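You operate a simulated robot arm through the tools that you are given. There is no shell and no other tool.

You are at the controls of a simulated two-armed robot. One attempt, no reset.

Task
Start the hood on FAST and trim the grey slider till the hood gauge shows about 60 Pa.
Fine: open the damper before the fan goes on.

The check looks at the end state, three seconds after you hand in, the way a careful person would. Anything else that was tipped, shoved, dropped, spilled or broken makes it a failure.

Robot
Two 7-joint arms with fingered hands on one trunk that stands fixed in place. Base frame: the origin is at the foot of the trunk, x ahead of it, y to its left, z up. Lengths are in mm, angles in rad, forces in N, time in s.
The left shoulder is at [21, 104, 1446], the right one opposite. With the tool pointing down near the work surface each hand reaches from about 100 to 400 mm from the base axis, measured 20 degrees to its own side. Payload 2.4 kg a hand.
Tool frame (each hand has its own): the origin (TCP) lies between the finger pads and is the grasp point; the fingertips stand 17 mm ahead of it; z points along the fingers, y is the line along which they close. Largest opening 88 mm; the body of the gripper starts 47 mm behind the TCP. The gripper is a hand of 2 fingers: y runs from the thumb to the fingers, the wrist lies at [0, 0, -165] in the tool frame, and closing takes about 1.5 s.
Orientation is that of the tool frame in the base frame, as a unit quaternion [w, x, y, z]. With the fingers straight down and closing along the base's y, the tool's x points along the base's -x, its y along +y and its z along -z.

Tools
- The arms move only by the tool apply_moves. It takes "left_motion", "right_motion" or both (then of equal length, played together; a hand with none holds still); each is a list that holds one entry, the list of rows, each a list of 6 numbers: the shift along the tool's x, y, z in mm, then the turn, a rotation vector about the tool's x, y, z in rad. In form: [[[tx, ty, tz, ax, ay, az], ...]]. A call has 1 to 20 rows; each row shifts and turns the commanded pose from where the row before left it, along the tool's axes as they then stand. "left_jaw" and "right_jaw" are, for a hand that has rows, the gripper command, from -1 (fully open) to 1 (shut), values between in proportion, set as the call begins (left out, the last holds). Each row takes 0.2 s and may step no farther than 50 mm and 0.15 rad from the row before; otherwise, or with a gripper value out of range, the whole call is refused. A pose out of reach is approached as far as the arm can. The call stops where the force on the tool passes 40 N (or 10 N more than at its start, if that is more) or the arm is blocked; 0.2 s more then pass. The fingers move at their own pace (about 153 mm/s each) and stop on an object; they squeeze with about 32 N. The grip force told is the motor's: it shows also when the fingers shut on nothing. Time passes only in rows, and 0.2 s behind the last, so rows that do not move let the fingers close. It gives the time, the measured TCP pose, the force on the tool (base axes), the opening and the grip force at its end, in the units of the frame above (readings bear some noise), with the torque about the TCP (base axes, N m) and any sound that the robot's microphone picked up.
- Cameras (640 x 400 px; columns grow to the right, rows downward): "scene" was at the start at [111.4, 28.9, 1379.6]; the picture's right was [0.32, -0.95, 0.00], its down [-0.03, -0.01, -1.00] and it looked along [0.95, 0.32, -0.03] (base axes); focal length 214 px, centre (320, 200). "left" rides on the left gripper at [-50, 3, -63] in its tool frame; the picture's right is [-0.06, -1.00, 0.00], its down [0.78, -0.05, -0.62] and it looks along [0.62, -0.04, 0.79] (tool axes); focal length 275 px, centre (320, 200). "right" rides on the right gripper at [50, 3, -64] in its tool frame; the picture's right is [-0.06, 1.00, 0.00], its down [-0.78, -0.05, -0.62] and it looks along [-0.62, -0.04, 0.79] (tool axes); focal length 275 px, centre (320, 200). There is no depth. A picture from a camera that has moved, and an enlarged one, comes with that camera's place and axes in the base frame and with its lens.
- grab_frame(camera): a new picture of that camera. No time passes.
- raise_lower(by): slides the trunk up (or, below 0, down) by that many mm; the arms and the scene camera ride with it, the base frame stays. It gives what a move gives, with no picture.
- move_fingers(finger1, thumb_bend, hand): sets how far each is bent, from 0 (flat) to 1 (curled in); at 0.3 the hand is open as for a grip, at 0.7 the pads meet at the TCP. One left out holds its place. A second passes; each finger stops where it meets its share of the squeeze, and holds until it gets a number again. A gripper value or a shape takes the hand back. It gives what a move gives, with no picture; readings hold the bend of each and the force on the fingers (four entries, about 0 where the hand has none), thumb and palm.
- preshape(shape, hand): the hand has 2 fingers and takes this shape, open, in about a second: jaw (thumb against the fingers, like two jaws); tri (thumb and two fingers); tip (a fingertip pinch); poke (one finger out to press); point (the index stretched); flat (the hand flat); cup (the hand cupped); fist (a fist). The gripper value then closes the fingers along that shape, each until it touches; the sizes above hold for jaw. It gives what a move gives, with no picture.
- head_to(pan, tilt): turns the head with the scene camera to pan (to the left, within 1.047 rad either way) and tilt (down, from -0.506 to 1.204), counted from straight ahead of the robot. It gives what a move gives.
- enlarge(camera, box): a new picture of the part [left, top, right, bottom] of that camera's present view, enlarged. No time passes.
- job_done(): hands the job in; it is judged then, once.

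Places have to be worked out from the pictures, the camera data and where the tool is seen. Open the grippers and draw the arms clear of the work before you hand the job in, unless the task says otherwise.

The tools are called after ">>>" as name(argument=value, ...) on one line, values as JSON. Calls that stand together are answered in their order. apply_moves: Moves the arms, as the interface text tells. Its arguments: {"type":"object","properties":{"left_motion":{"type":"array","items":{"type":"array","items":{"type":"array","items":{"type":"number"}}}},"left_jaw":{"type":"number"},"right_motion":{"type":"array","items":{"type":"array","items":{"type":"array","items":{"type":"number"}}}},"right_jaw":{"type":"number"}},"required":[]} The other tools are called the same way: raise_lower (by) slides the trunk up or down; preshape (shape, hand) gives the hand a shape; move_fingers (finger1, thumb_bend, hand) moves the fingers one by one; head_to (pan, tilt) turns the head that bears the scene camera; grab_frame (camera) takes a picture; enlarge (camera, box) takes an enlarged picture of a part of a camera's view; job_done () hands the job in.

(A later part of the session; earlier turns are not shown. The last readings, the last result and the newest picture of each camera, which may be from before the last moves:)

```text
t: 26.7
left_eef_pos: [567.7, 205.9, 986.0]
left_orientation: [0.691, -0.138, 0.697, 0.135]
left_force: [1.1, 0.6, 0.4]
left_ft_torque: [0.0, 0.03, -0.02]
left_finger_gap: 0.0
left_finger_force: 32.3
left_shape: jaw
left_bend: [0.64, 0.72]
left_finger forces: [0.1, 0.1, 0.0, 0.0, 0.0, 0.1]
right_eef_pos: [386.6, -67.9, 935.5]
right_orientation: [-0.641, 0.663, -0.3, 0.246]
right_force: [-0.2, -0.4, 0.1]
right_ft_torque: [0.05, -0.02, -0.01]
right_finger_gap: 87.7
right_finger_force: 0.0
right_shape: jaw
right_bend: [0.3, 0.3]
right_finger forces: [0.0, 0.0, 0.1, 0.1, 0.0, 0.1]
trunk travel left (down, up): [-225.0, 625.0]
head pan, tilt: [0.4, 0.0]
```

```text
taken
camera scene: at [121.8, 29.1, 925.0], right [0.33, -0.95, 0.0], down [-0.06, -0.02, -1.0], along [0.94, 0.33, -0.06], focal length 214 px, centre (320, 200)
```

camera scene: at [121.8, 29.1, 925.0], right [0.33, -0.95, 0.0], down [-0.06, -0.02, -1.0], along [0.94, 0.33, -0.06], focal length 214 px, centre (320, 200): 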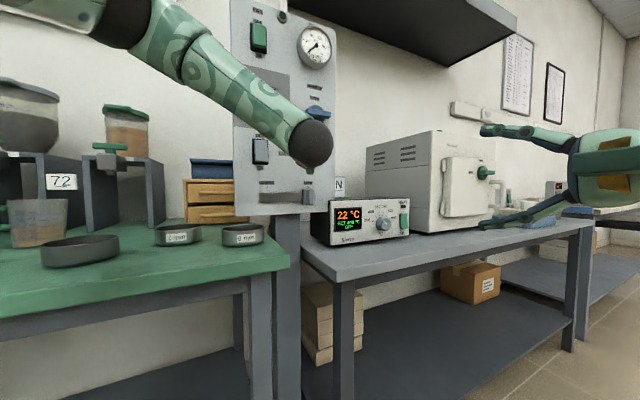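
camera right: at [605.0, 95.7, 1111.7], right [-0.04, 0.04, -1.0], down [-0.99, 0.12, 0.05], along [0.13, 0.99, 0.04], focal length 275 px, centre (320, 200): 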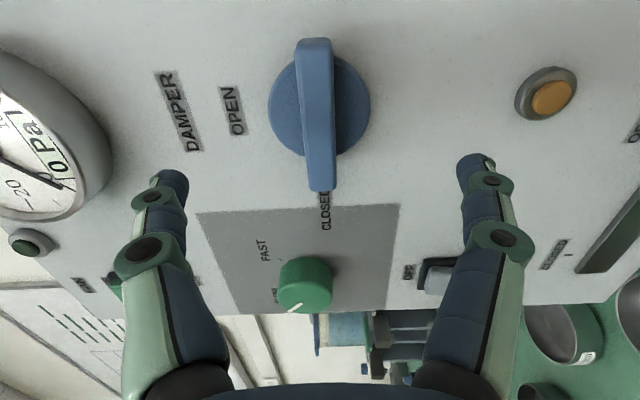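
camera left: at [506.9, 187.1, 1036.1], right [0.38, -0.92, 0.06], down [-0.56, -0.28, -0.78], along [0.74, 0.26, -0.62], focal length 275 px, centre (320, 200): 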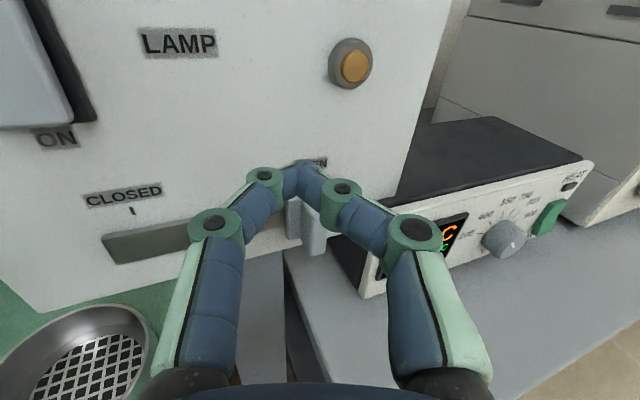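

The hand is level at z≈986 with φ≈22°. Now I'll raise it to the standoff below the blade's left half (tip target u≈182, z≈1090, 70 mm off the panel).

>>> apply_moves(left_motion=[[[-34.7, -5.7, 6.9, 0, 0, 0], [-34.7, -5.7, 6.9, 0, 0, 0], [-34.6, -5.6, 6.8, 0, 0, 0]]])

>>> grab_frame(camera="left")

>>> grab_frame(camera="scene")

```text
t: 27.5
left_eef_pos: [594.3, 200.4, 1088.5]
left_orientation: [0.691, -0.137, 0.697, 0.135]
left_force: [1.1, 0.2, 0.0]
left_ft_torque: [-0.01, -0.01, 0.05]
left_finger_gap: 0.1
left_finger_force: 32.2
left_shape: jaw
left_bend: [0.64, 0.72]
left_finger forces: [0.0, 0.0, 0.1, 0.1, 0.0, 0.1]
right_eef_pos: [387.8, -69.0, 935.0]
right_orientation: [-0.641, 0.662, -0.3, 0.247]
right_force: [-0.6, 0.3, 0.6]
right_ft_torque: [0.02, -0.01, -0.02]
right_finger_gap: 88.1
right_finger_force: 0.0
right_shape: jaw
right_bend: [0.3, 0.3]
right_finger forces: [0.1, 0.0, 0.0, 0.0, 0.0, 0.1]
trunk travel left (down, up): [-225.0, 625.0]
head pan, tilt: [0.4, 0.0]
```

```text
taken
camera left: at [533.5, 180.2, 1139.7], right [0.38, -0.92, 0.06], down [-0.56, -0.28, -0.78], along [0.74, 0.26, -0.63], focal length 275 px, centre (320, 200)
```

left: 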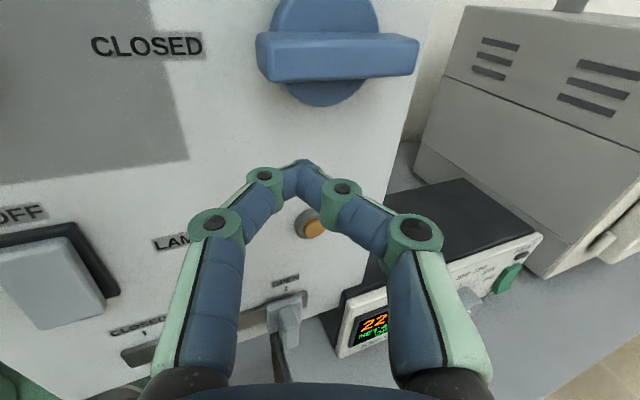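

```text
taken
camera scene: at [121.8, 29.2, 924.8], right [0.33, -0.95, 0.0], down [-0.06, -0.02, -1.0], along [0.94, 0.33, -0.06], focal length 214 px, centre (320, 200)
```

scene: 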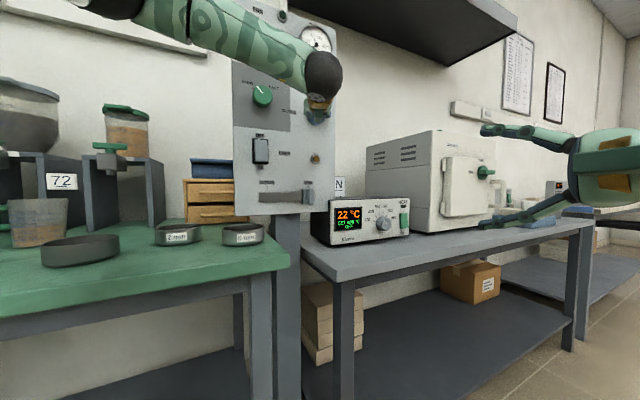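

The tip is at u≈181, z≈1088, 67 mm off the panel, with the blade centre re-measured at u≈204.5, z≈1114. I'll now advance 48 mm along the panel normal, passing beneath the blade.

>>> apply_moves(left_motion=[[[0, 6, 14.8, 0, 0, 0], [0, 6, 14.8, 0, 0, 0], [0, 6.2, 14.9, 0, 0, 0]]])

>>> grab_frame(camera="left")

```text
t: 28.3
left_eef_pos: [628.6, 234.5, 1088.3]
left_orientation: [0.691, -0.137, 0.697, 0.135]
left_force: [-0.1, -0.4, 0.0]
left_ft_torque: [-0.04, -0.02, 0.0]
left_finger_gap: 0.0
left_finger_force: 32.1
left_shape: jaw
left_bend: [0.64, 0.72]
left_finger forces: [0.1, 0.0, 0.0, 0.0, 0.0, 0.0]
right_eef_pos: [387.8, -69.6, 933.9]
right_orientation: [-0.641, 0.662, -0.299, 0.246]
right_force: [-0.5, -0.3, -0.1]
right_ft_torque: [0.04, 0.05, -0.02]
right_finger_gap: 87.7
right_finger_force: 0.1
right_shape: jaw
right_bend: [0.3, 0.3]
right_finger forces: [0.0, 0.0, 0.0, 0.0, 0.1, 0.0]
trunk travel left (down, up): [-225.0, 625.0]
head pan, tilt: [0.4, 0.0]
```

```text
taken
camera left: at [568.4, 213.7, 1138.0], right [0.38, -0.92, 0.06], down [-0.56, -0.28, -0.78], along [0.74, 0.26, -0.63], focal length 275 px, centre (320, 200)
```

left: 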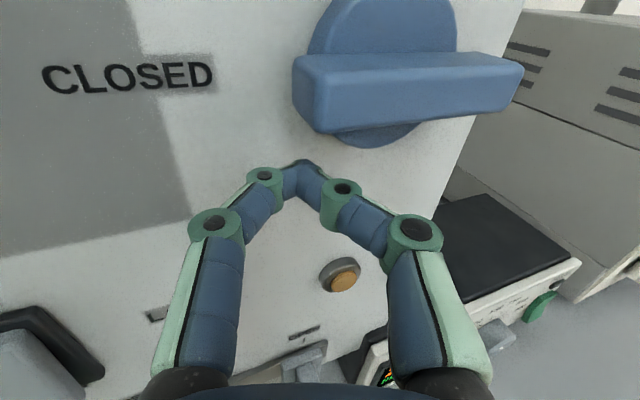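

No contact yet, and the fingertips sit just under the blade's left half. Now I'll push up and around in an arc about the damper axis, turning the blade clockwise.

>>> apply_moves(left_motion=[[[-8, 0, 0, 0, 0, 0], [-6.8, 3.3, -1.4, 0, 0, 0], [-7.5, 1.6, -0.6, 0, 0, 0], [-7.7, -0.3, 0.1, 0, 0, 0], [-7.3, -2.1, 0.9, 0, 0, 0], [-6.5, -3.8, 1.6, 0, 0, 0]]])

>>> grab_frame(camera="left")

```text
t: 29.7
left_eef_pos: [629.7, 233.8, 1131.1]
left_orientation: [0.691, -0.138, 0.697, 0.136]
left_force: [-1.5, -0.1, -0.9]
left_ft_torque: [-0.02, -0.01, -0.01]
left_finger_gap: 0.0
left_finger_force: 32.2
left_shape: jaw
left_bend: [0.64, 0.72]
left_finger forces: [0.0, 0.1, 0.0, 0.0, 0.8, 0.0]
right_eef_pos: [386.4, -69.9, 935.1]
right_orientation: [-0.641, 0.663, -0.3, 0.246]
right_force: [-0.3, 0.2, -0.1]
right_ft_torque: [0.03, -0.02, 0.01]
right_finger_gap: 87.8
right_finger_force: 0.1
right_shape: jaw
right_bend: [0.3, 0.3]
right_finger forces: [0.1, 0.0, 0.1, 0.0, 0.1, 0.0]
trunk travel left (down, up): [-225.0, 625.0]
head pan, tilt: [0.4, 0.0]
```

```text
taken
camera left: at [569.7, 213.4, 1182.8], right [0.38, -0.92, 0.06], down [-0.56, -0.28, -0.78], along [0.74, 0.26, -0.62], focal length 275 px, centre (320, 200)
```

left: 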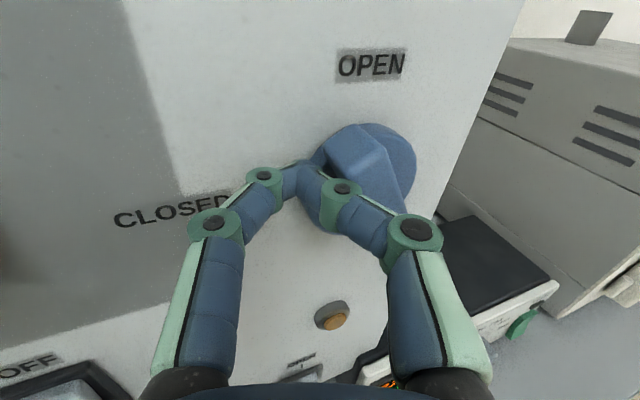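

The blade is turning clockwise freely with low force, at about 65–70° now. I'll finish the arc, up and to the right, until it is vertical.

>>> apply_moves(left_motion=[[[-5.2, -5.2, 2.1, 0, 0, 0], [0, 0, 0, 0, 0, 0]]])

>>> enlarge(camera="left", box=[240, 20, 480, 260])

>>> grab_frame(camera="scene")

```text
t: 30.3
left_eef_pos: [632.4, 229.6, 1137.3]
left_orientation: [0.691, -0.137, 0.697, 0.135]
left_force: [-0.7, 0.0, 0.2]
left_ft_torque: [-0.01, 0.02, 0.0]
left_finger_gap: 0.1
left_finger_force: 31.8
left_shape: jaw
left_bend: [0.64, 0.72]
left_finger forces: [0.1, 0.1, 0.1, 0.0, 0.8, 0.1]
right_eef_pos: [387.1, -70.0, 934.7]
right_orientation: [-0.641, 0.663, -0.299, 0.246]
right_force: [0.0, -0.5, -0.1]
right_ft_torque: [-0.02, 0.02, 0.02]
right_finger_gap: 88.1
right_finger_force: 0.1
right_shape: jaw
right_bend: [0.3, 0.3]
right_finger forces: [0.1, 0.0, 0.0, 0.0, 0.0, 0.0]
trunk travel left (down, up): [-225.0, 625.0]
head pan, tilt: [0.4, 0.0]
```

```text
1.67 times, centred on (360, 140) of left
camera zoom: at [572.3, 209.1, 1187.7], right [0.38, -0.92, 0.06], down [-0.56, -0.28, -0.78], along [0.74, 0.26, -0.63], focal length 459 px, centre (253, 300)
```

zoom: 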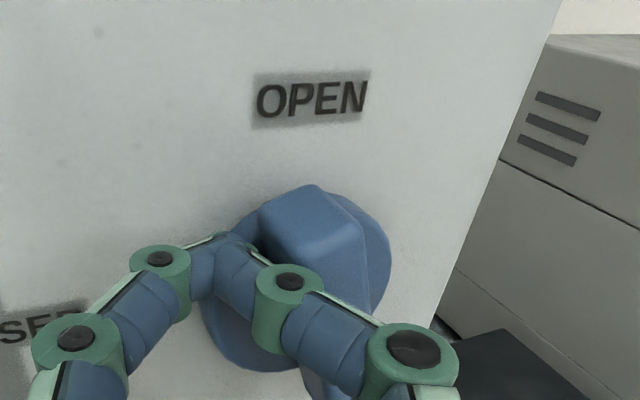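

```text
taken
camera scene: at [120.6, 37.4, 909.8], right [0.41, -0.91, 0.0], down [-0.2, -0.09, -0.97], along [0.89, 0.4, -0.22], focal length 214 px, centre (320, 200)
```

scene: 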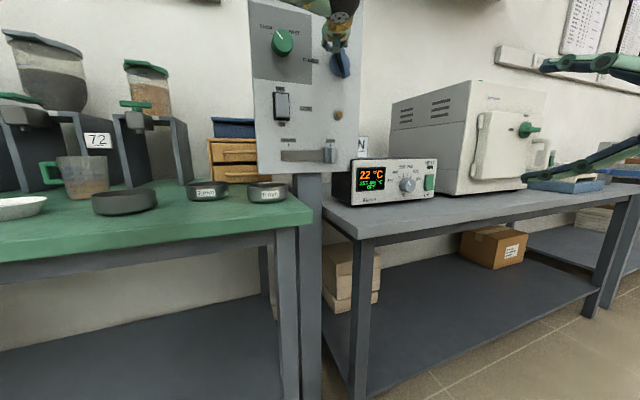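

There's little force yet, so it isn't at a stop. I'll nudge 3 mm further right, then aim the head up at the damper to judge its angle.

>>> apply_moves(left_motion=[[[0, -2.8, 1.1, 0, 0, 0], [0, 0, 0, 0, 0, 0]]])

>>> head_to(pan=0.33, tilt=-0.3)

>>> grab_frame(camera="scene")

>>> enlarge(camera="left", box=[240, 20, 480, 260])

```text
t: 30.9
left_eef_pos: [633.9, 226.1, 1136.4]
left_orientation: [0.69, -0.138, 0.698, 0.135]
left_force: [-1.1, -0.5, 0.2]
left_ft_torque: [-0.01, 0.01, -0.01]
left_finger_gap: 0.1
left_finger_force: 32.3
left_shape: jaw
left_bend: [0.65, 0.72]
left_finger forces: [0.0, 0.0, 0.0, 0.1, 1.3, 0.0]
right_eef_pos: [386.6, -68.0, 936.1]
right_orientation: [-0.641, 0.663, -0.3, 0.245]
right_force: [-1.1, 0.8, -0.2]
right_ft_torque: [0.01, 0.0, -0.01]
right_finger_gap: 87.6
right_finger_force: 0.1
right_shape: jaw
right_bend: [0.3, 0.3]
right_finger forces: [0.0, 0.0, 0.0, 0.1, 0.0, 0.0]
trunk travel left (down, up): [-225.0, 625.0]
head pan, tilt: [0.4, 0.0]
```

```text
t: 31.7
left_eef_pos: [634.9, 226.4, 1136.4]
left_orientation: [0.691, -0.137, 0.697, 0.134]
left_force: [0.0, 0.1, 0.3]
left_ft_torque: [-0.01, 0.01, -0.01]
left_finger_gap: 0.1
left_finger_force: 32.2
left_shape: jaw
left_bend: [0.65, 0.72]
left_finger forces: [0.0, 0.0, 0.1, 0.0, 0.6, 0.0]
right_eef_pos: [386.6, -68.6, 934.8]
right_orientation: [-0.641, 0.663, -0.299, 0.246]
right_force: [0.1, -0.4, 0.0]
right_ft_torque: [0.02, 0.0, -0.06]
right_finger_gap: 87.9
right_finger_force: 0.1
right_shape: jaw
right_bend: [0.3, 0.3]
right_finger forces: [0.0, 0.0, 0.1, 0.0, 0.0, 0.0]
trunk travel left (down, up): [-225.0, 625.0]
head pan, tilt: [0.33, -0.3]
```

```text
taken
camera scene: at [121.3, 35.7, 911.4], right [0.39, -0.92, 0.0], down [-0.19, -0.08, -0.98], along [0.9, 0.38, -0.21], focal length 214 px, centre (320, 200)
```

scene: 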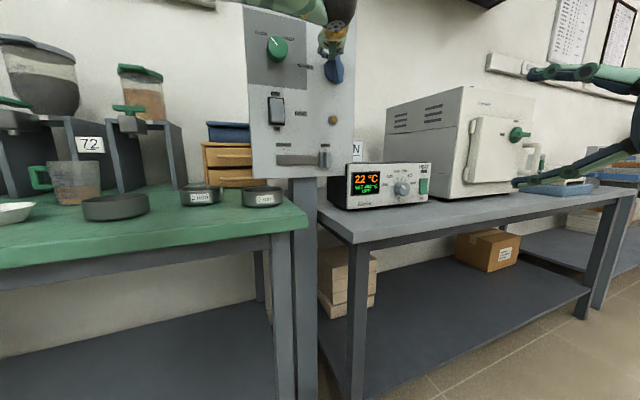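

```text
1.67 times, centred on (360, 140) of left
camera zoom: at [574.7, 206.4, 1187.1], right [0.38, -0.92, 0.06], down [-0.56, -0.28, -0.78], along [0.74, 0.26, -0.63], focal length 459 px, centre (253, 300)
```

zoom: 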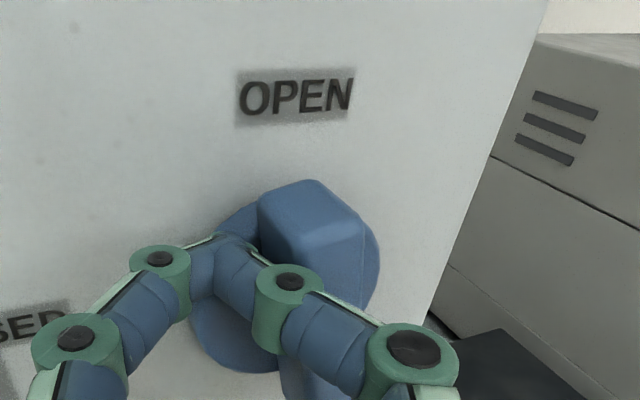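

The blade looks near vertical, but the view is partly blocked by the fingers. I'll back the hand straight out along the panel normal and look.

>>> apply_moves(left_motion=[[[0, -11.3, -27.8, 0, 0, 0], [0, -11.3, -27.8, 0, 0, 0], [0, 11, -20, 0, 0, 0]]])

>>> grab_frame(camera="left")

>>> head_to(pan=0.4, tilt=-0.45)

>>> grab_frame(camera="scene")

```text
t: 32.5
left_eef_pos: [570.8, 185.2, 1138.6]
left_orientation: [0.69, -0.138, 0.697, 0.136]
left_force: [0.2, 0.4, 0.5]
left_ft_torque: [0.0, 0.01, -0.01]
left_finger_gap: 0.0
left_finger_force: 31.6
left_shape: jaw
left_bend: [0.65, 0.72]
left_finger forces: [0.0, 0.1, 0.0, 0.1, 0.0, 0.0]
right_eef_pos: [387.5, -68.3, 935.2]
right_orientation: [-0.641, 0.663, -0.299, 0.246]
right_force: [0.6, -0.5, 0.9]
right_ft_torque: [-0.01, 0.0, -0.05]
right_finger_gap: 87.9
right_finger_force: 0.1
right_shape: jaw
right_bend: [0.3, 0.3]
right_finger forces: [0.1, 0.0, 0.1, 0.0, 0.0, 0.0]
trunk travel left (down, up): [-225.0, 625.0]
head pan, tilt: [0.33, -0.3]
```

```text
taken
camera left: at [510.5, 164.3, 1190.0], right [0.38, -0.92, 0.06], down [-0.56, -0.28, -0.78], along [0.74, 0.26, -0.63], focal length 275 px, centre (320, 200)
```

left: 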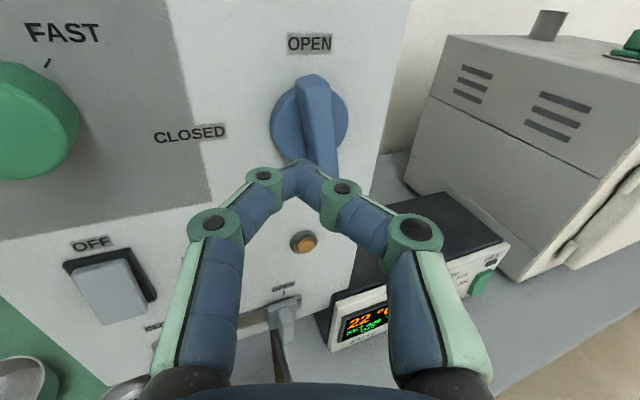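

```text
t: 33.2
left_eef_pos: [570.1, 185.6, 1140.7]
left_orientation: [0.69, -0.139, 0.697, 0.136]
left_force: [-0.7, 0.3, -0.2]
left_ft_torque: [-0.01, 0.0, 0.01]
left_finger_gap: 0.0
left_finger_force: 32.0
left_shape: jaw
left_bend: [0.65, 0.72]
left_finger forces: [0.0, 0.1, 0.0, 0.0, 0.0, 0.0]
right_eef_pos: [386.8, -69.8, 933.9]
right_orientation: [-0.641, 0.663, -0.3, 0.246]
right_force: [0.0, -0.2, 0.3]
right_ft_torque: [0.0, 0.01, 0.01]
right_finger_gap: 87.9
right_finger_force: 0.1
right_shape: jaw
right_bend: [0.3, 0.3]
right_finger forces: [0.0, 0.0, 0.0, 0.0, 0.1, 0.0]
trunk travel left (down, up): [-225.0, 625.0]
head pan, tilt: [0.4, -0.45]
```

```text
taken
camera scene: at [100.2, 26.6, 967.0], right [0.39, -0.92, 0.0], down [0.4, 0.17, -0.9], along [0.83, 0.35, 0.43], focal length 214 px, centre (320, 200)
```

scene: 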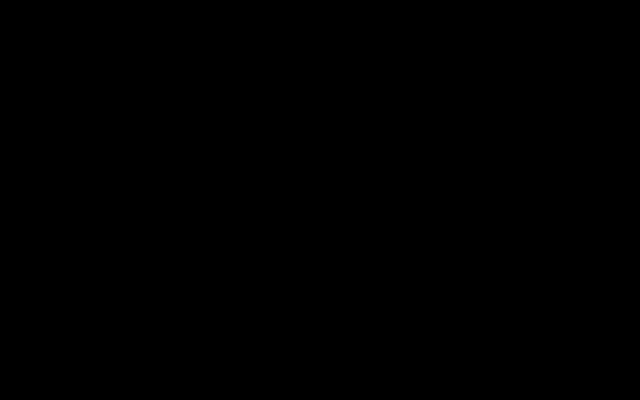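

The left upper arm is covering the scene camera at that tilt, so I'll put the head back down a little and judge the blade from the left hand camera instead.

>>> enlarge(camera="left", box=[240, 20, 400, 180])

>>> head_to(pan=0.4, tilt=-0.1)

>>> grab_frame(camera="scene")

```text
2.50 times, centred on (320, 100) of left
camera zoom: at [510.6, 164.5, 1190.3], right [0.38, -0.92, 0.06], down [-0.56, -0.28, -0.78], along [0.74, 0.26, -0.63], focal length 688 px, centre (320, 450)
```

zoom: 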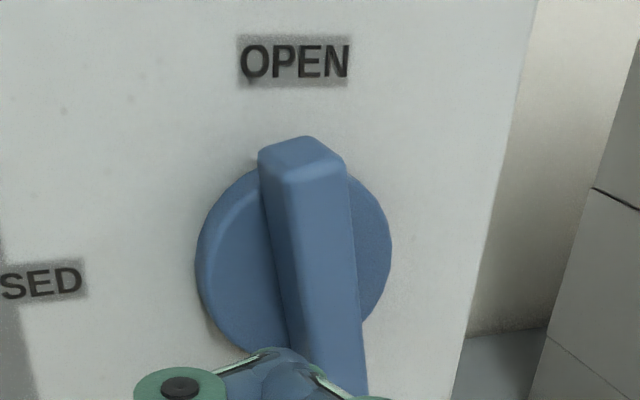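

```text
t: 34.0
left_eef_pos: [570.3, 184.3, 1140.8]
left_orientation: [0.69, -0.138, 0.697, 0.135]
left_force: [0.4, 0.3, 0.1]
left_ft_torque: [0.02, 0.02, -0.03]
left_finger_gap: 0.0
left_finger_force: 32.3
left_shape: jaw
left_bend: [0.65, 0.72]
left_finger forces: [0.0, 0.0, 0.0, 0.1, 0.1, 0.0]
right_eef_pos: [387.5, -70.2, 935.5]
right_orientation: [-0.641, 0.663, -0.299, 0.245]
right_force: [-0.1, -0.7, -0.9]
right_ft_torque: [0.03, 0.02, -0.03]
right_finger_gap: 87.8
right_finger_force: 0.0
right_shape: jaw
right_bend: [0.3, 0.3]
right_finger forces: [0.0, 0.1, 0.0, 0.1, 0.1, 0.1]
trunk travel left (down, up): [-225.0, 625.0]
head pan, tilt: [0.4, -0.099]
```

```text
taken
camera scene: at [114.5, 30.3, 944.5], right [0.36, -0.93, 0.0], down [0.15, 0.06, -0.99], along [0.92, 0.36, 0.16], focal length 214 px, centre (320, 200)
```

scene: 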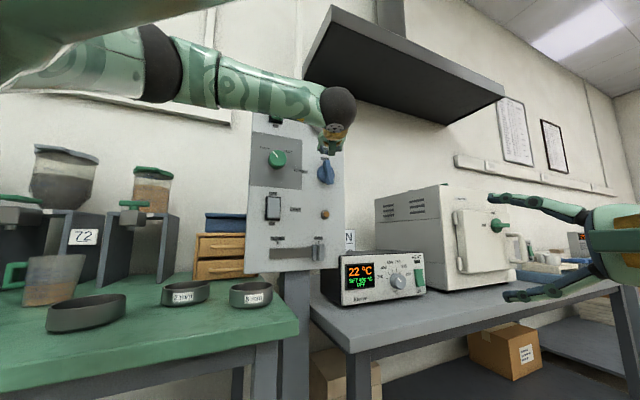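

The blade is leaning about 8–9° short of vertical. I'll go back in on its left side and push it a further few millimetres to the right, up to the OPEN stop.

>>> apply_moves(left_motion=[[[1.1, 6.9, 24.9, 0, 0, 0], [1.1, 6.9, 24.9, 0, 0, 0], [1.1, 6.9, 24.8, 0, 0, 0], [0, -3.4, 1.4, 0, 0, 0], [0, -3.4, 1.4, 0, 0, 0], [0, -3.0, 1.2, 0, 0, 0], [0, 0, 0, 0, 0, 0]]])

>>> grab_frame(camera="left")

```text
t: 35.6
left_eef_pos: [638.7, 226.8, 1136.3]
left_orientation: [0.691, -0.138, 0.696, 0.135]
left_force: [-1.2, 2.8, 5.4]
left_ft_torque: [0.07, -0.1, 0.09]
left_finger_gap: 0.1
left_finger_force: 32.4
left_shape: jaw
left_bend: [0.66, 0.72]
left_finger forces: [0.0, 0.0, 0.0, 0.0, 0.0, 0.0]
right_eef_pos: [385.4, -69.0, 935.2]
right_orientation: [-0.641, 0.663, -0.298, 0.246]
right_force: [0.2, -0.1, -0.1]
right_ft_torque: [0.01, -0.02, 0.01]
right_finger_gap: 87.9
right_finger_force: 0.1
right_shape: jaw
right_bend: [0.3, 0.3]
right_finger forces: [0.0, 0.0, 0.0, 0.0, 0.0, 0.0]
trunk travel left (down, up): [-225.0, 625.0]
head pan, tilt: [0.4, -0.099]
```

```text
taken
camera left: at [577.3, 206.9, 1186.0], right [0.38, -0.92, 0.07], down [-0.56, -0.28, -0.78], along [0.74, 0.26, -0.62], focal length 275 px, centre (320, 200)
```

left: 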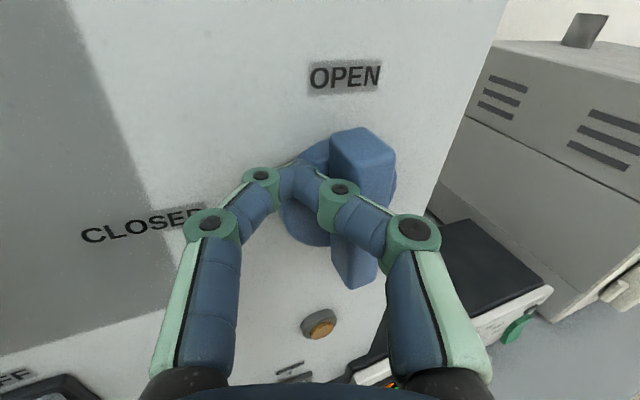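

The force rose to about 6 N, which suggests the OPEN stop has been met, and the blade looks upright. I'll ease off to the left, back out and check.

>>> apply_moves(left_motion=[[[0, 4.6, -1.9, 0, 0, 0], [0, -11.3, -27.8, 0, 0, 0], [0, -11.3, -27.8, 0, 0, 0], [0, 20, -20, 0, 0, 0]]])

>>> enlarge(camera="left", box=[240, 0, 440, 200])

>>> enlarge(camera="scene", box=[240, 110, 360, 230])

```text
t: 36.6
left_eef_pos: [567.3, 197.2, 1136.3]
left_orientation: [0.689, -0.139, 0.698, 0.135]
left_force: [0.1, 1.9, 0.1]
left_ft_torque: [-0.02, 0.01, 0.0]
left_finger_gap: 0.0
left_finger_force: 32.0
left_shape: jaw
left_bend: [0.67, 0.72]
left_finger forces: [0.0, 0.0, 0.0, 0.0, 0.1, 0.0]
right_eef_pos: [387.3, -68.8, 935.8]
right_orientation: [-0.64, 0.663, -0.3, 0.246]
right_force: [0.0, -0.3, -0.1]
right_ft_torque: [0.0, 0.0, 0.02]
right_finger_gap: 87.8
right_finger_force: 0.1
right_shape: jaw
right_bend: [0.3, 0.3]
right_finger forces: [0.1, 0.1, 0.0, 0.0, 0.1, 0.0]
trunk travel left (down, up): [-225.0, 625.0]
head pan, tilt: [0.4, -0.099]
```

```text
2.00 times, centred on (340, 100) of left
camera zoom: at [506.7, 177.2, 1185.9], right [0.38, -0.92, 0.06], down [-0.56, -0.28, -0.78], along [0.74, 0.26, -0.63], focal length 551 px, centre (280, 400)
```

zoom: 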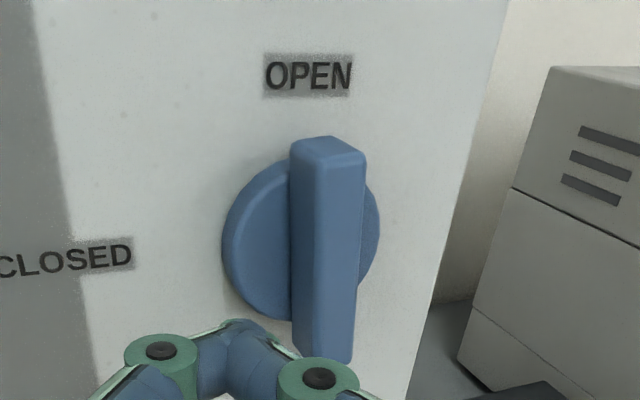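

```text
3.33 times, centred on (300, 170) of scene
camera zoom: at [116.8, 29.7, 940.1], right [0.35, -0.94, 0.0], down [0.1, 0.04, -0.99], along [0.93, 0.35, 0.11], focal length 715 px, centre (387, 300)
```

zoom: 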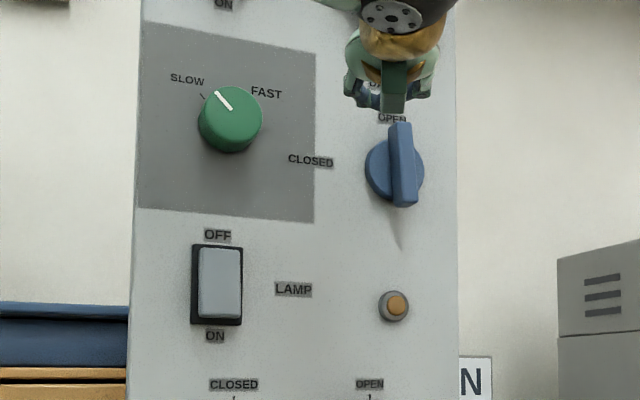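

The blade is now within roughly 5° of upright. One more gentle push will tell me whether that's the real stop.

>>> apply_moves(left_motion=[[[-1.5, 3, 25, 0, 0, 0], [-1.5, 3, 25, 0, 0, 0], [0, 8, 23, 0, 0, 0], [0, -3.4, 1.4, 0, 0, 0], [0, -3.4, 1.4, 0, 0, 0], [0, -3.0, 1.2, 0, 0, 0]]])

>>> grab_frame(camera="left")

```text
t: 38.0
left_eef_pos: [636.5, 232.0, 1138.3]
left_orientation: [0.691, -0.138, 0.697, 0.135]
left_force: [0.7, 0.2, 0.1]
left_ft_torque: [0.01, 0.02, 0.01]
left_finger_gap: 0.0
left_finger_force: 32.2
left_shape: jaw
left_bend: [0.67, 0.72]
left_finger forces: [0.0, 0.0, 0.1, 0.1, 0.0, 0.0]
right_eef_pos: [386.2, -70.0, 934.9]
right_orientation: [-0.641, 0.662, -0.299, 0.246]
right_force: [0.0, 0.8, -0.6]
right_ft_torque: [-0.03, 0.0, -0.03]
right_finger_gap: 87.7
right_finger_force: 0.0
right_shape: jaw
right_bend: [0.3, 0.3]
right_finger forces: [0.1, 0.0, 0.0, 0.0, 0.1, 0.1]
trunk travel left (down, up): [-225.0, 625.0]
head pan, tilt: [0.4, -0.099]
```

```text
taken
camera left: at [575.7, 212.4, 1188.0], right [0.38, -0.92, 0.06], down [-0.56, -0.28, -0.78], along [0.74, 0.26, -0.63], focal length 275 px, centre (320, 200)
```

left: 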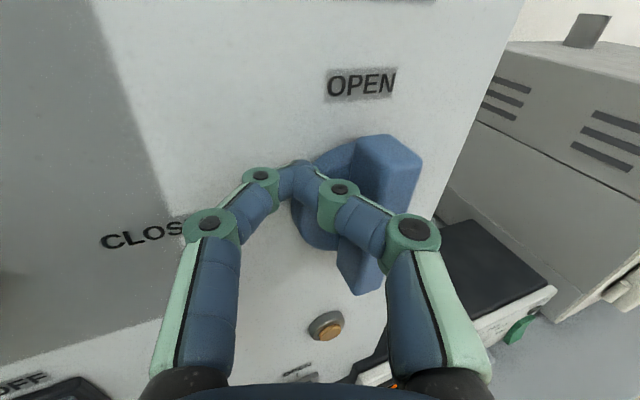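

No contact yet: there is a visible gap between fingertip and blade. I'll continue right in small steps, watching the force.

>>> apply_moves(left_motion=[[[0, -2.8, 1.1, 0, 0, 0], [0, -2.8, 1.1, 0, 0, 0], [0, -1.9, 0.8, 0, 0, 0], [0, 0, 0, 0, 0, 0]]])

>>> apply_moves(left_motion=[[[0, -1.9, 0.8, 0, 0, 0], [0, 0, 0, 0, 0, 0]]])

>>> grab_frame(camera="left")

```text
t: 39.0
left_eef_pos: [640.7, 226.7, 1137.5]
left_orientation: [0.69, -0.138, 0.697, 0.135]
left_force: [-4.7, 1.1, 1.1]
left_ft_torque: [0.04, -0.03, -0.07]
left_finger_gap: 0.1
left_finger_force: 31.9
left_shape: jaw
left_bend: [0.67, 0.71]
left_finger forces: [0.0, 0.0, 0.0, 0.0, 3.9, 0.0]
right_eef_pos: [386.8, -69.2, 934.5]
right_orientation: [-0.64, 0.664, -0.298, 0.246]
right_force: [0.6, 0.0, -0.6]
right_ft_torque: [0.0, 0.01, 0.03]
right_finger_gap: 87.9
right_finger_force: 0.2
right_shape: jaw
right_bend: [0.3, 0.3]
right_finger forces: [0.1, 0.1, 0.0, 0.1, 0.1, 0.1]
trunk travel left (down, up): [-225.0, 625.0]
head pan, tilt: [0.4, -0.099]
```

```text
t: 39.6
left_eef_pos: [641.5, 225.6, 1137.6]
left_orientation: [0.691, -0.138, 0.696, 0.136]
left_force: [-7.6, 3.3, 0.9]
left_ft_torque: [0.02, 0.02, -0.02]
left_finger_gap: 0.0
left_finger_force: 32.0
left_shape: jaw
left_bend: [0.68, 0.7]
left_finger forces: [0.0, 0.0, 0.1, 0.0, 7.7, 0.0]
right_eef_pos: [385.5, -70.0, 935.3]
right_orientation: [-0.641, 0.663, -0.298, 0.247]
right_force: [0.2, 0.5, 0.4]
right_ft_torque: [0.03, 0.02, 0.04]
right_finger_gap: 87.9
right_finger_force: 0.1
right_shape: jaw
right_bend: [0.3, 0.3]
right_finger forces: [0.1, 0.1, 0.0, 0.0, 0.0, 0.0]
trunk travel left (down, up): [-225.0, 625.0]
head pan, tilt: [0.4, -0.099]
```

```text
taken
camera left: at [580.9, 205.8, 1188.4], right [0.38, -0.92, 0.07], down [-0.56, -0.28, -0.78], along [0.74, 0.26, -0.62], focal length 275 px, centre (320, 200)
```

left: 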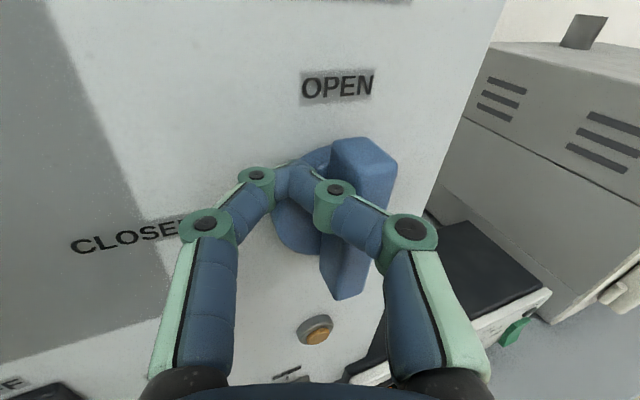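

The force climbs to about 8 N with no further motion, so the damper is firmly on its OPEN stop. I'll back out and turn the tool square to the panel (about 44.6° yaw) in front of the speed knob, opening the fingers.

>>> apply_moves(left_motion=[[[0, 4.6, -1.9, 0, 0, 0], [0, -11.3, -27.8, 0, 0, 0], [0, -11.3, -27.8, 0, 0, 0], [0, -11.3, -27.8, 0, 0, 0], [0, 35, -14, 0, 0, 0], [0, 35, -14, 0, 0, 0]]])

>>> grab_frame(camera="left")

>>> grab_frame(camera="scene")

```text
t: 41.0
left_eef_pos: [519.9, 217.2, 1138.9]
left_orientation: [0.691, -0.138, 0.697, 0.136]
left_force: [0.1, 1.2, -0.2]
left_ft_torque: [0.01, -0.02, -0.03]
left_finger_gap: 0.2
left_finger_force: 31.7
left_shape: jaw
left_bend: [0.69, 0.7]
left_finger forces: [0.1, 0.1, 0.0, 0.1, 0.0, 0.0]
right_eef_pos: [387.9, -69.5, 935.5]
right_orientation: [-0.64, 0.663, -0.3, 0.246]
right_force: [0.7, 0.9, 0.5]
right_ft_torque: [-0.02, 0.01, 0.0]
right_finger_gap: 88.3
right_finger_force: 0.0
right_shape: jaw
right_bend: [0.3, 0.3]
right_finger forces: [0.1, 0.0, 0.0, 0.0, 0.1, 0.0]
trunk travel left (down, up): [-225.0, 625.0]
head pan, tilt: [0.4, -0.099]
```

```text
taken
camera left: at [460.1, 196.7, 1189.3], right [0.38, -0.92, 0.06], down [-0.56, -0.28, -0.78], along [0.74, 0.26, -0.63], focal length 275 px, centre (320, 200)
```

left: 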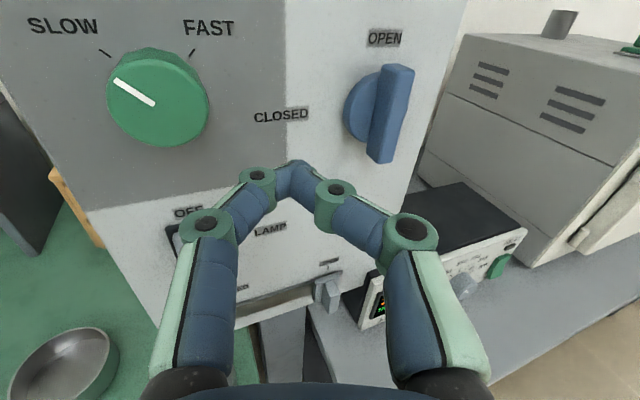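

```text
taken
camera scene: at [116.7, 29.8, 940.0], right [0.35, -0.94, 0.0], down [0.1, 0.04, -0.99], along [0.93, 0.35, 0.11], focal length 214 px, centre (320, 200)
```

scene: 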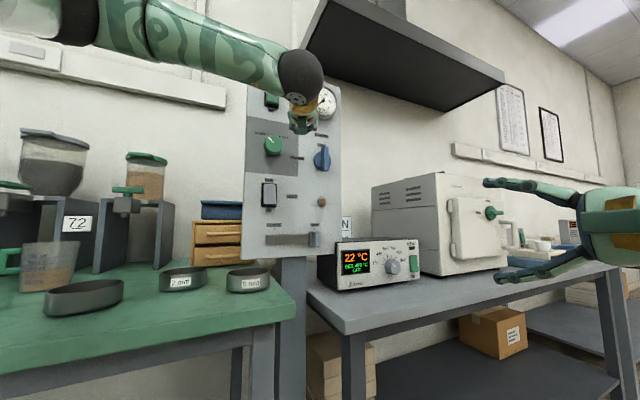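

The damper is upright at OPEN. Now I'll yaw the left hand to face the panel squarely in front of the speed knob (u≈65, z≈1136), open the fingers, and check the wrist can hold this pose.

>>> apply_moves(left_motion=[[[0, 0, 0, -0.13, 0, 0], [0, 0, 0, -0.13, 0, 0], [0, 0, 0, -0.129, 0, 0], [1.5, 22.5, 12.2, 0, 0, 0], [1.5, 22.5, 12.2, 0, 0, 0]]], left_jaw=-1)

>>> grab_frame(camera="left")

```text
t: 42.2
left_eef_pos: [508.7, 267.0, 1134.2]
left_orientation: [0.651, -0.269, 0.657, 0.268]
left_force: [0.6, 0.3, -0.5]
left_ft_torque: [0.01, -0.01, -0.04]
left_finger_gap: 87.6
left_finger_force: 0.2
left_shape: jaw
left_bend: [0.3, 0.3]
left_finger forces: [0.1, 0.0, 0.1, 0.0, 0.0, 0.0]
right_eef_pos: [387.9, -69.5, 936.2]
right_orientation: [-0.641, 0.663, -0.299, 0.246]
right_force: [-0.2, -0.6, 0.5]
right_ft_torque: [0.04, 0.0, -0.01]
right_finger_gap: 88.0
right_finger_force: 0.1
right_shape: jaw
right_bend: [0.3, 0.3]
right_finger forces: [0.0, 0.1, 0.0, 0.0, 0.0, 0.0]
trunk travel left (down, up): [-225.0, 625.0]
head pan, tilt: [0.4, -0.099]
```

```text
taken
camera left: at [460.2, 226.8, 1184.5], right [0.7, -0.71, 0.06], down [-0.41, -0.47, -0.78], along [0.58, 0.52, -0.63], focal length 275 px, centre (320, 200)
```

left: 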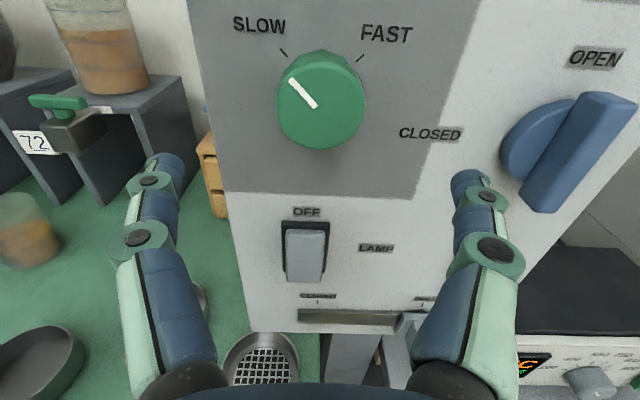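

The knob is dead ahead with no reach warning. I'll rehearse the twist in free air: roll to −45°, then to +45°, to check that the wrist has the range.

>>> apply_moves(left_motion=[[[0, 0, 0, 0, 0, -0.1309], [0, 0, 0, 0, 0, -0.1309], [0, 0, 0, 0, 0, -0.1309], [0, 0, 0, 0, 0, -0.1309], [0, 0, 0, 0, 0, -0.1309], [0, 0, 0, 0, 0, -0.1309], [0, 0, 0, 0, 0, 0.1309], [0, 0, 0, 0, 0, 0.1309], [0, 0, 0, 0, 0, 0.1309], [0, 0, 0, 0, 0, 0.1309], [0, 0, 0, 0, 0, 0.1309], [0, 0, 0, 0, 0, 0.1309], [0, 0, 0, 0, 0, 0.1309], [0, 0, 0, 0, 0, 0.1309], [0, 0, 0, 0, 0, 0.1309], [0, 0, 0, 0, 0, 0.1309], [0, 0, 0, 0, 0, 0.1309], [0, 0, 0, 0, 0, 0.1309]]])

>>> grab_frame(camera="left")

>>> grab_frame(camera="scene")

```text
t: 46.0
left_eef_pos: [508.3, 269.3, 1134.2]
left_orientation: [0.498, 0.005, 0.711, 0.497]
left_force: [0.3, -0.2, -0.3]
left_ft_torque: [-0.01, 0.02, 0.01]
left_finger_gap: 87.9
left_finger_force: 0.1
left_shape: jaw
left_bend: [0.3, 0.3]
left_finger forces: [0.1, 0.1, 0.1, 0.0, 0.0, 0.1]
right_eef_pos: [386.4, -70.7, 935.3]
right_orientation: [-0.641, 0.662, -0.299, 0.247]
right_force: [0.1, -0.2, -1.0]
right_ft_torque: [-0.02, 0.03, -0.02]
right_finger_gap: 87.6
right_finger_force: 0.1
right_shape: jaw
right_bend: [0.3, 0.3]
right_finger forces: [0.0, 0.0, 0.0, 0.0, 0.1, 0.0]
trunk travel left (down, up): [-225.0, 625.0]
head pan, tilt: [0.4, -0.099]
```

```text
taken
camera left: at [486.1, 202.3, 1173.0], right [0.52, -0.54, -0.67], down [-0.81, -0.07, -0.58], along [0.27, 0.84, -0.47], focal length 275 px, centre (320, 200)
```

left: 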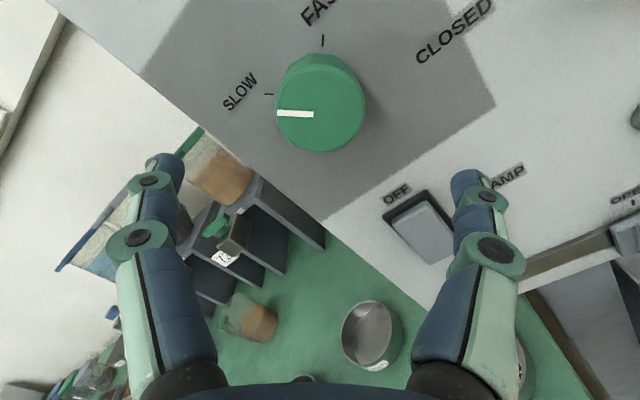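

```text
taken
camera scene: at [116.7, 30.1, 939.8], right [0.35, -0.94, 0.0], down [0.1, 0.04, -0.99], along [0.93, 0.35, 0.11], focal length 214 px, centre (320, 200)
```

scene: 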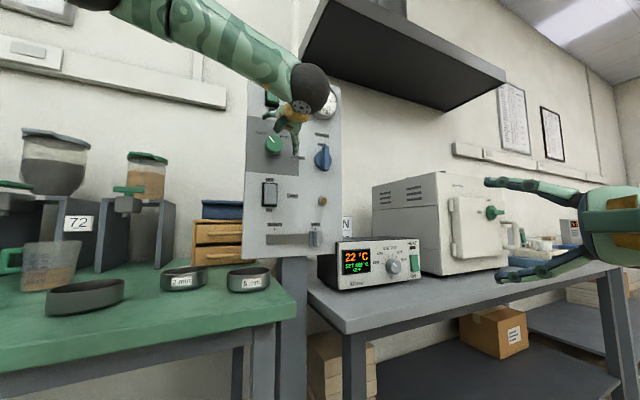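

The wrist has the full ±45° range, and the knob sits within about 2 mm of the finger axis. I'll roll back to −45° and advance 70 mm so the open fingers straddle the knob.

>>> apply_moves(left_motion=[[[0, 0, 0, 0, 0, -0.1309], [0, 0, 0, 0, 0, -0.1309], [0, 0, 0, 0, 0, -0.1309], [0, 0, 0, 0, 0, -0.1309], [0, 0, 0, 0, 0, -0.1309], [0, 0, 0, 0, 0, -0.1309], [0, 0, 0, 0, 0, -0.1309], [0, 0, 0, 0, 0, -0.1309], [0, 0, 0, 0, 0, -0.1309], [0, 0, 0, 0, 0, -0.1309], [0, 0, 0, 0, 0, -0.1309], [0, 0, 0, 0, 0, -0.1309], [0, 0, 20, 0, 0, 0], [0, 0, 20, 0, 0, 0]]])

>>> grab_frame(camera="left")

```text
t: 49.0
left_eef_pos: [536.3, 296.7, 1135.1]
left_orientation: [0.704, -0.5, 0.505, -0.003]
left_force: [-0.2, -0.1, -0.6]
left_ft_torque: [0.0, 0.0, -0.03]
left_finger_gap: 88.1
left_finger_force: 0.0
left_shape: jaw
left_bend: [0.3, 0.3]
left_finger forces: [0.1, 0.0, 0.0, 0.0, 0.0, 0.0]
right_eef_pos: [386.5, -68.4, 934.8]
right_orientation: [-0.64, 0.663, -0.299, 0.246]
right_force: [0.2, -1.3, 0.1]
right_ft_torque: [0.0, 0.01, 0.01]
right_finger_gap: 88.0
right_finger_force: 0.0
right_shape: jaw
right_bend: [0.3, 0.3]
right_finger forces: [0.0, 0.0, 0.0, 0.1, 0.1, 0.0]
trunk travel left (down, up): [-225.0, 625.0]
head pan, tilt: [0.4, -0.099]
```

```text
taken
camera left: at [464.3, 279.8, 1169.0], right [0.47, -0.47, 0.75], down [-0.03, -0.86, -0.51], along [0.88, 0.22, -0.42], focal length 275 px, centre (320, 200)
```

left: 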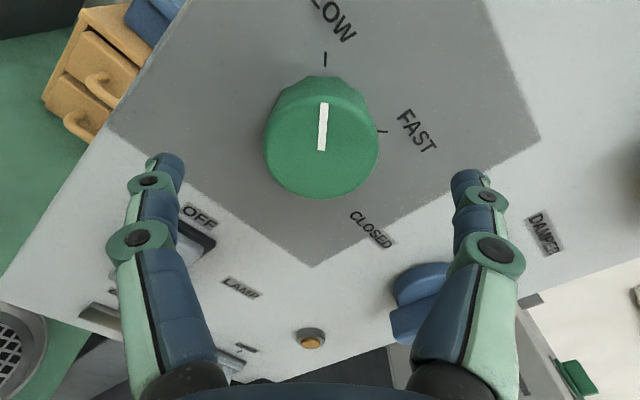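

The knob face is centred exactly on the finger axis, with the pointer straight at SLOW. I'll advance 31 mm so the pads flank the knob, then close.

>>> apply_moves(left_motion=[[[0, 0, 15.5, 0, 0, 0], [0, 0, 15.5, 0, 0, 0]]])

>>> apply_moves(left_motion=[[[0, 0, 0, 0, 0, 0], [0, 0, 0, 0, 0, 0], [0, 0, 0, 0, 0, 0], [0, 0, 0, 0, 0, 0]]], left_jaw=1)

>>> grab_frame(camera="left")

```text
t: 49.6
left_eef_pos: [558.6, 317.6, 1135.8]
left_orientation: [0.703, -0.5, 0.505, -0.002]
left_force: [0.2, 0.7, -0.2]
left_ft_torque: [0.01, 0.06, 0.03]
left_finger_gap: 88.1
left_finger_force: 0.1
left_shape: jaw
left_bend: [0.3, 0.3]
left_finger forces: [0.0, 0.0, 0.1, 0.0, 0.0, 0.0]
right_eef_pos: [386.8, -68.8, 935.2]
right_orientation: [-0.641, 0.663, -0.298, 0.246]
right_force: [0.2, 0.1, 0.3]
right_ft_torque: [-0.01, -0.01, 0.01]
right_finger_gap: 88.1
right_finger_force: 0.1
right_shape: jaw
right_bend: [0.3, 0.3]
right_finger forces: [0.0, 0.1, 0.0, 0.0, 0.1, 0.0]
trunk travel left (down, up): [-225.0, 625.0]
head pan, tilt: [0.4, -0.099]
```

```text
t: 50.6
left_eef_pos: [558.8, 319.5, 1136.3]
left_orientation: [0.704, -0.499, 0.505, -0.003]
left_force: [1.2, 4.0, 3.9]
left_ft_torque: [0.03, -0.04, 0.03]
left_finger_gap: 36.6
left_finger_force: 31.6
left_shape: jaw
left_bend: [0.74, 0.7]
left_finger forces: [26.8, 0.1, 0.1, 0.0, 27.3, 0.0]
right_eef_pos: [386.9, -68.8, 935.8]
right_orientation: [-0.641, 0.663, -0.299, 0.246]
right_force: [0.3, 0.3, -0.1]
right_ft_torque: [0.01, -0.01, -0.02]
right_finger_gap: 87.9
right_finger_force: 0.1
right_shape: jaw
right_bend: [0.3, 0.3]
right_finger forces: [0.0, 0.1, 0.1, 0.0, 0.0, 0.1]
trunk travel left (down, up): [-225.0, 625.0]
head pan, tilt: [0.4, -0.099]
```

```text
taken
camera left: at [486.4, 301.9, 1169.6], right [0.47, -0.47, 0.75], down [-0.03, -0.86, -0.51], along [0.88, 0.22, -0.42], focal length 275 px, centre (320, 200)
```

left: 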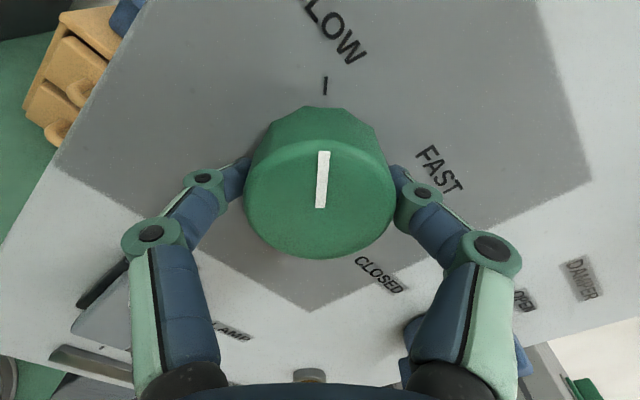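

The knob is gripped (27 N on each finger). Now I'll twist +90° clockwise about the tool axis, from SLOW to FAST.

>>> apply_moves(left_motion=[[[0, 0, 0, 0, 0, 0.1309], [0, 0, 0, 0, 0, 0.1309], [0, 0, 0, 0, 0, 0.1309], [0, 0, 0, 0, 0, 0.1309], [0, 0, 0, 0, 0, 0.1309], [0, 0, 0, 0, 0, 0.1309], [0, 0, 0, 0, 0, 0.1309], [0, 0, 0, 0, 0, 0.1309], [0, 0, 0, 0, 0, 0.1309], [0, 0, 0, 0, 0, 0.1309], [0, 0, 0, 0, 0, 0.1309], [0, 0, 0, 0, 0, 0.1309], [0, 0, 0, 0, 0, 0]]])

>>> grab_frame(camera="left")

```text
t: 53.4
left_eef_pos: [558.2, 319.0, 1134.1]
left_orientation: [0.499, 0.005, 0.711, 0.496]
left_force: [4.1, 2.4, 6.0]
left_ft_torque: [0.08, -0.13, 0.05]
left_finger_gap: 37.5
left_finger_force: 32.0
left_shape: jaw
left_bend: [0.75, 0.71]
left_finger forces: [27.2, 0.0, 0.0, 0.0, 23.7, 0.0]
right_eef_pos: [387.2, -69.0, 934.8]
right_orientation: [-0.641, 0.663, -0.299, 0.247]
right_force: [0.3, 0.2, 0.5]
right_ft_torque: [-0.02, 0.01, -0.02]
right_finger_gap: 87.6
right_finger_force: 0.1
right_shape: jaw
right_bend: [0.3, 0.3]
right_finger forces: [0.0, 0.0, 0.1, 0.0, 0.0, 0.0]
trunk travel left (down, up): [-225.0, 625.0]
head pan, tilt: [0.4, -0.099]
```

```text
taken
camera left: at [536.5, 251.7, 1171.5], right [0.52, -0.54, -0.66], down [-0.81, -0.07, -0.58], along [0.27, 0.84, -0.47], focal length 275 px, centre (320, 200)
```

left: 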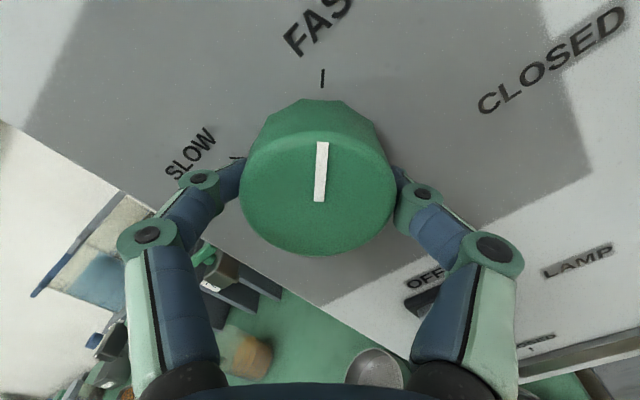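

The knob turned with the hand and its pointer now lines up with the FAST tick. I'll open the fingers and back straight off.

>>> apply_moves(left_motion=[[[0, 0, 0, 0, 0, 0], [0, 0, 0, 0, 0, 0], [0, 0, 0, 0, 0, 0], [0, 0, -25, 0, 0, 0], [0, 0, -35, 0, 0, 0], [0, 0, -35, 0, 0, 0]]], left_jaw=-1)

>>> grab_frame(camera="left")

>>> grab_frame(camera="scene")

```text
t: 54.8
left_eef_pos: [488.4, 251.6, 1135.1]
left_orientation: [0.499, 0.003, 0.711, 0.496]
left_force: [0.2, 0.3, 0.0]
left_ft_torque: [0.01, 0.01, 0.01]
left_finger_gap: 87.9
left_finger_force: 0.0
left_shape: jaw
left_bend: [0.3, 0.3]
left_finger forces: [0.0, 0.0, 0.1, 0.0, 0.0, 0.0]
right_eef_pos: [386.9, -69.1, 934.6]
right_orientation: [-0.641, 0.663, -0.299, 0.247]
right_force: [-0.2, 0.0, 0.4]
right_ft_torque: [-0.04, 0.02, -0.05]
right_finger_gap: 87.8
right_finger_force: 0.1
right_shape: jaw
right_bend: [0.3, 0.3]
right_finger forces: [0.1, 0.1, 0.0, 0.0, 0.0, 0.0]
trunk travel left (down, up): [-225.0, 625.0]
head pan, tilt: [0.4, -0.099]
```

```text
taken
camera left: at [467.4, 185.8, 1172.8], right [0.52, -0.54, -0.66], down [-0.81, -0.07, -0.58], along [0.27, 0.84, -0.47], focal length 275 px, centre (320, 200)
```

left: 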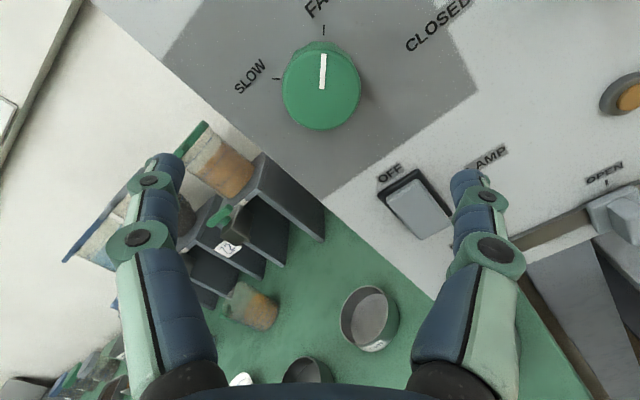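

```text
taken
camera scene: at [116.8, 29.9, 939.9], right [0.35, -0.94, 0.0], down [0.1, 0.04, -0.99], along [0.93, 0.35, 0.11], focal length 214 px, centre (320, 200)
```

scene: 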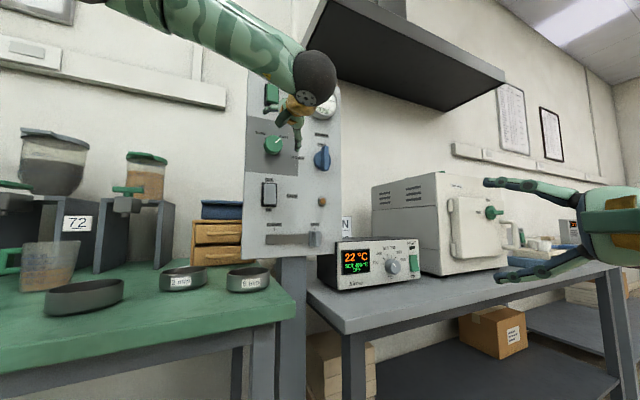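

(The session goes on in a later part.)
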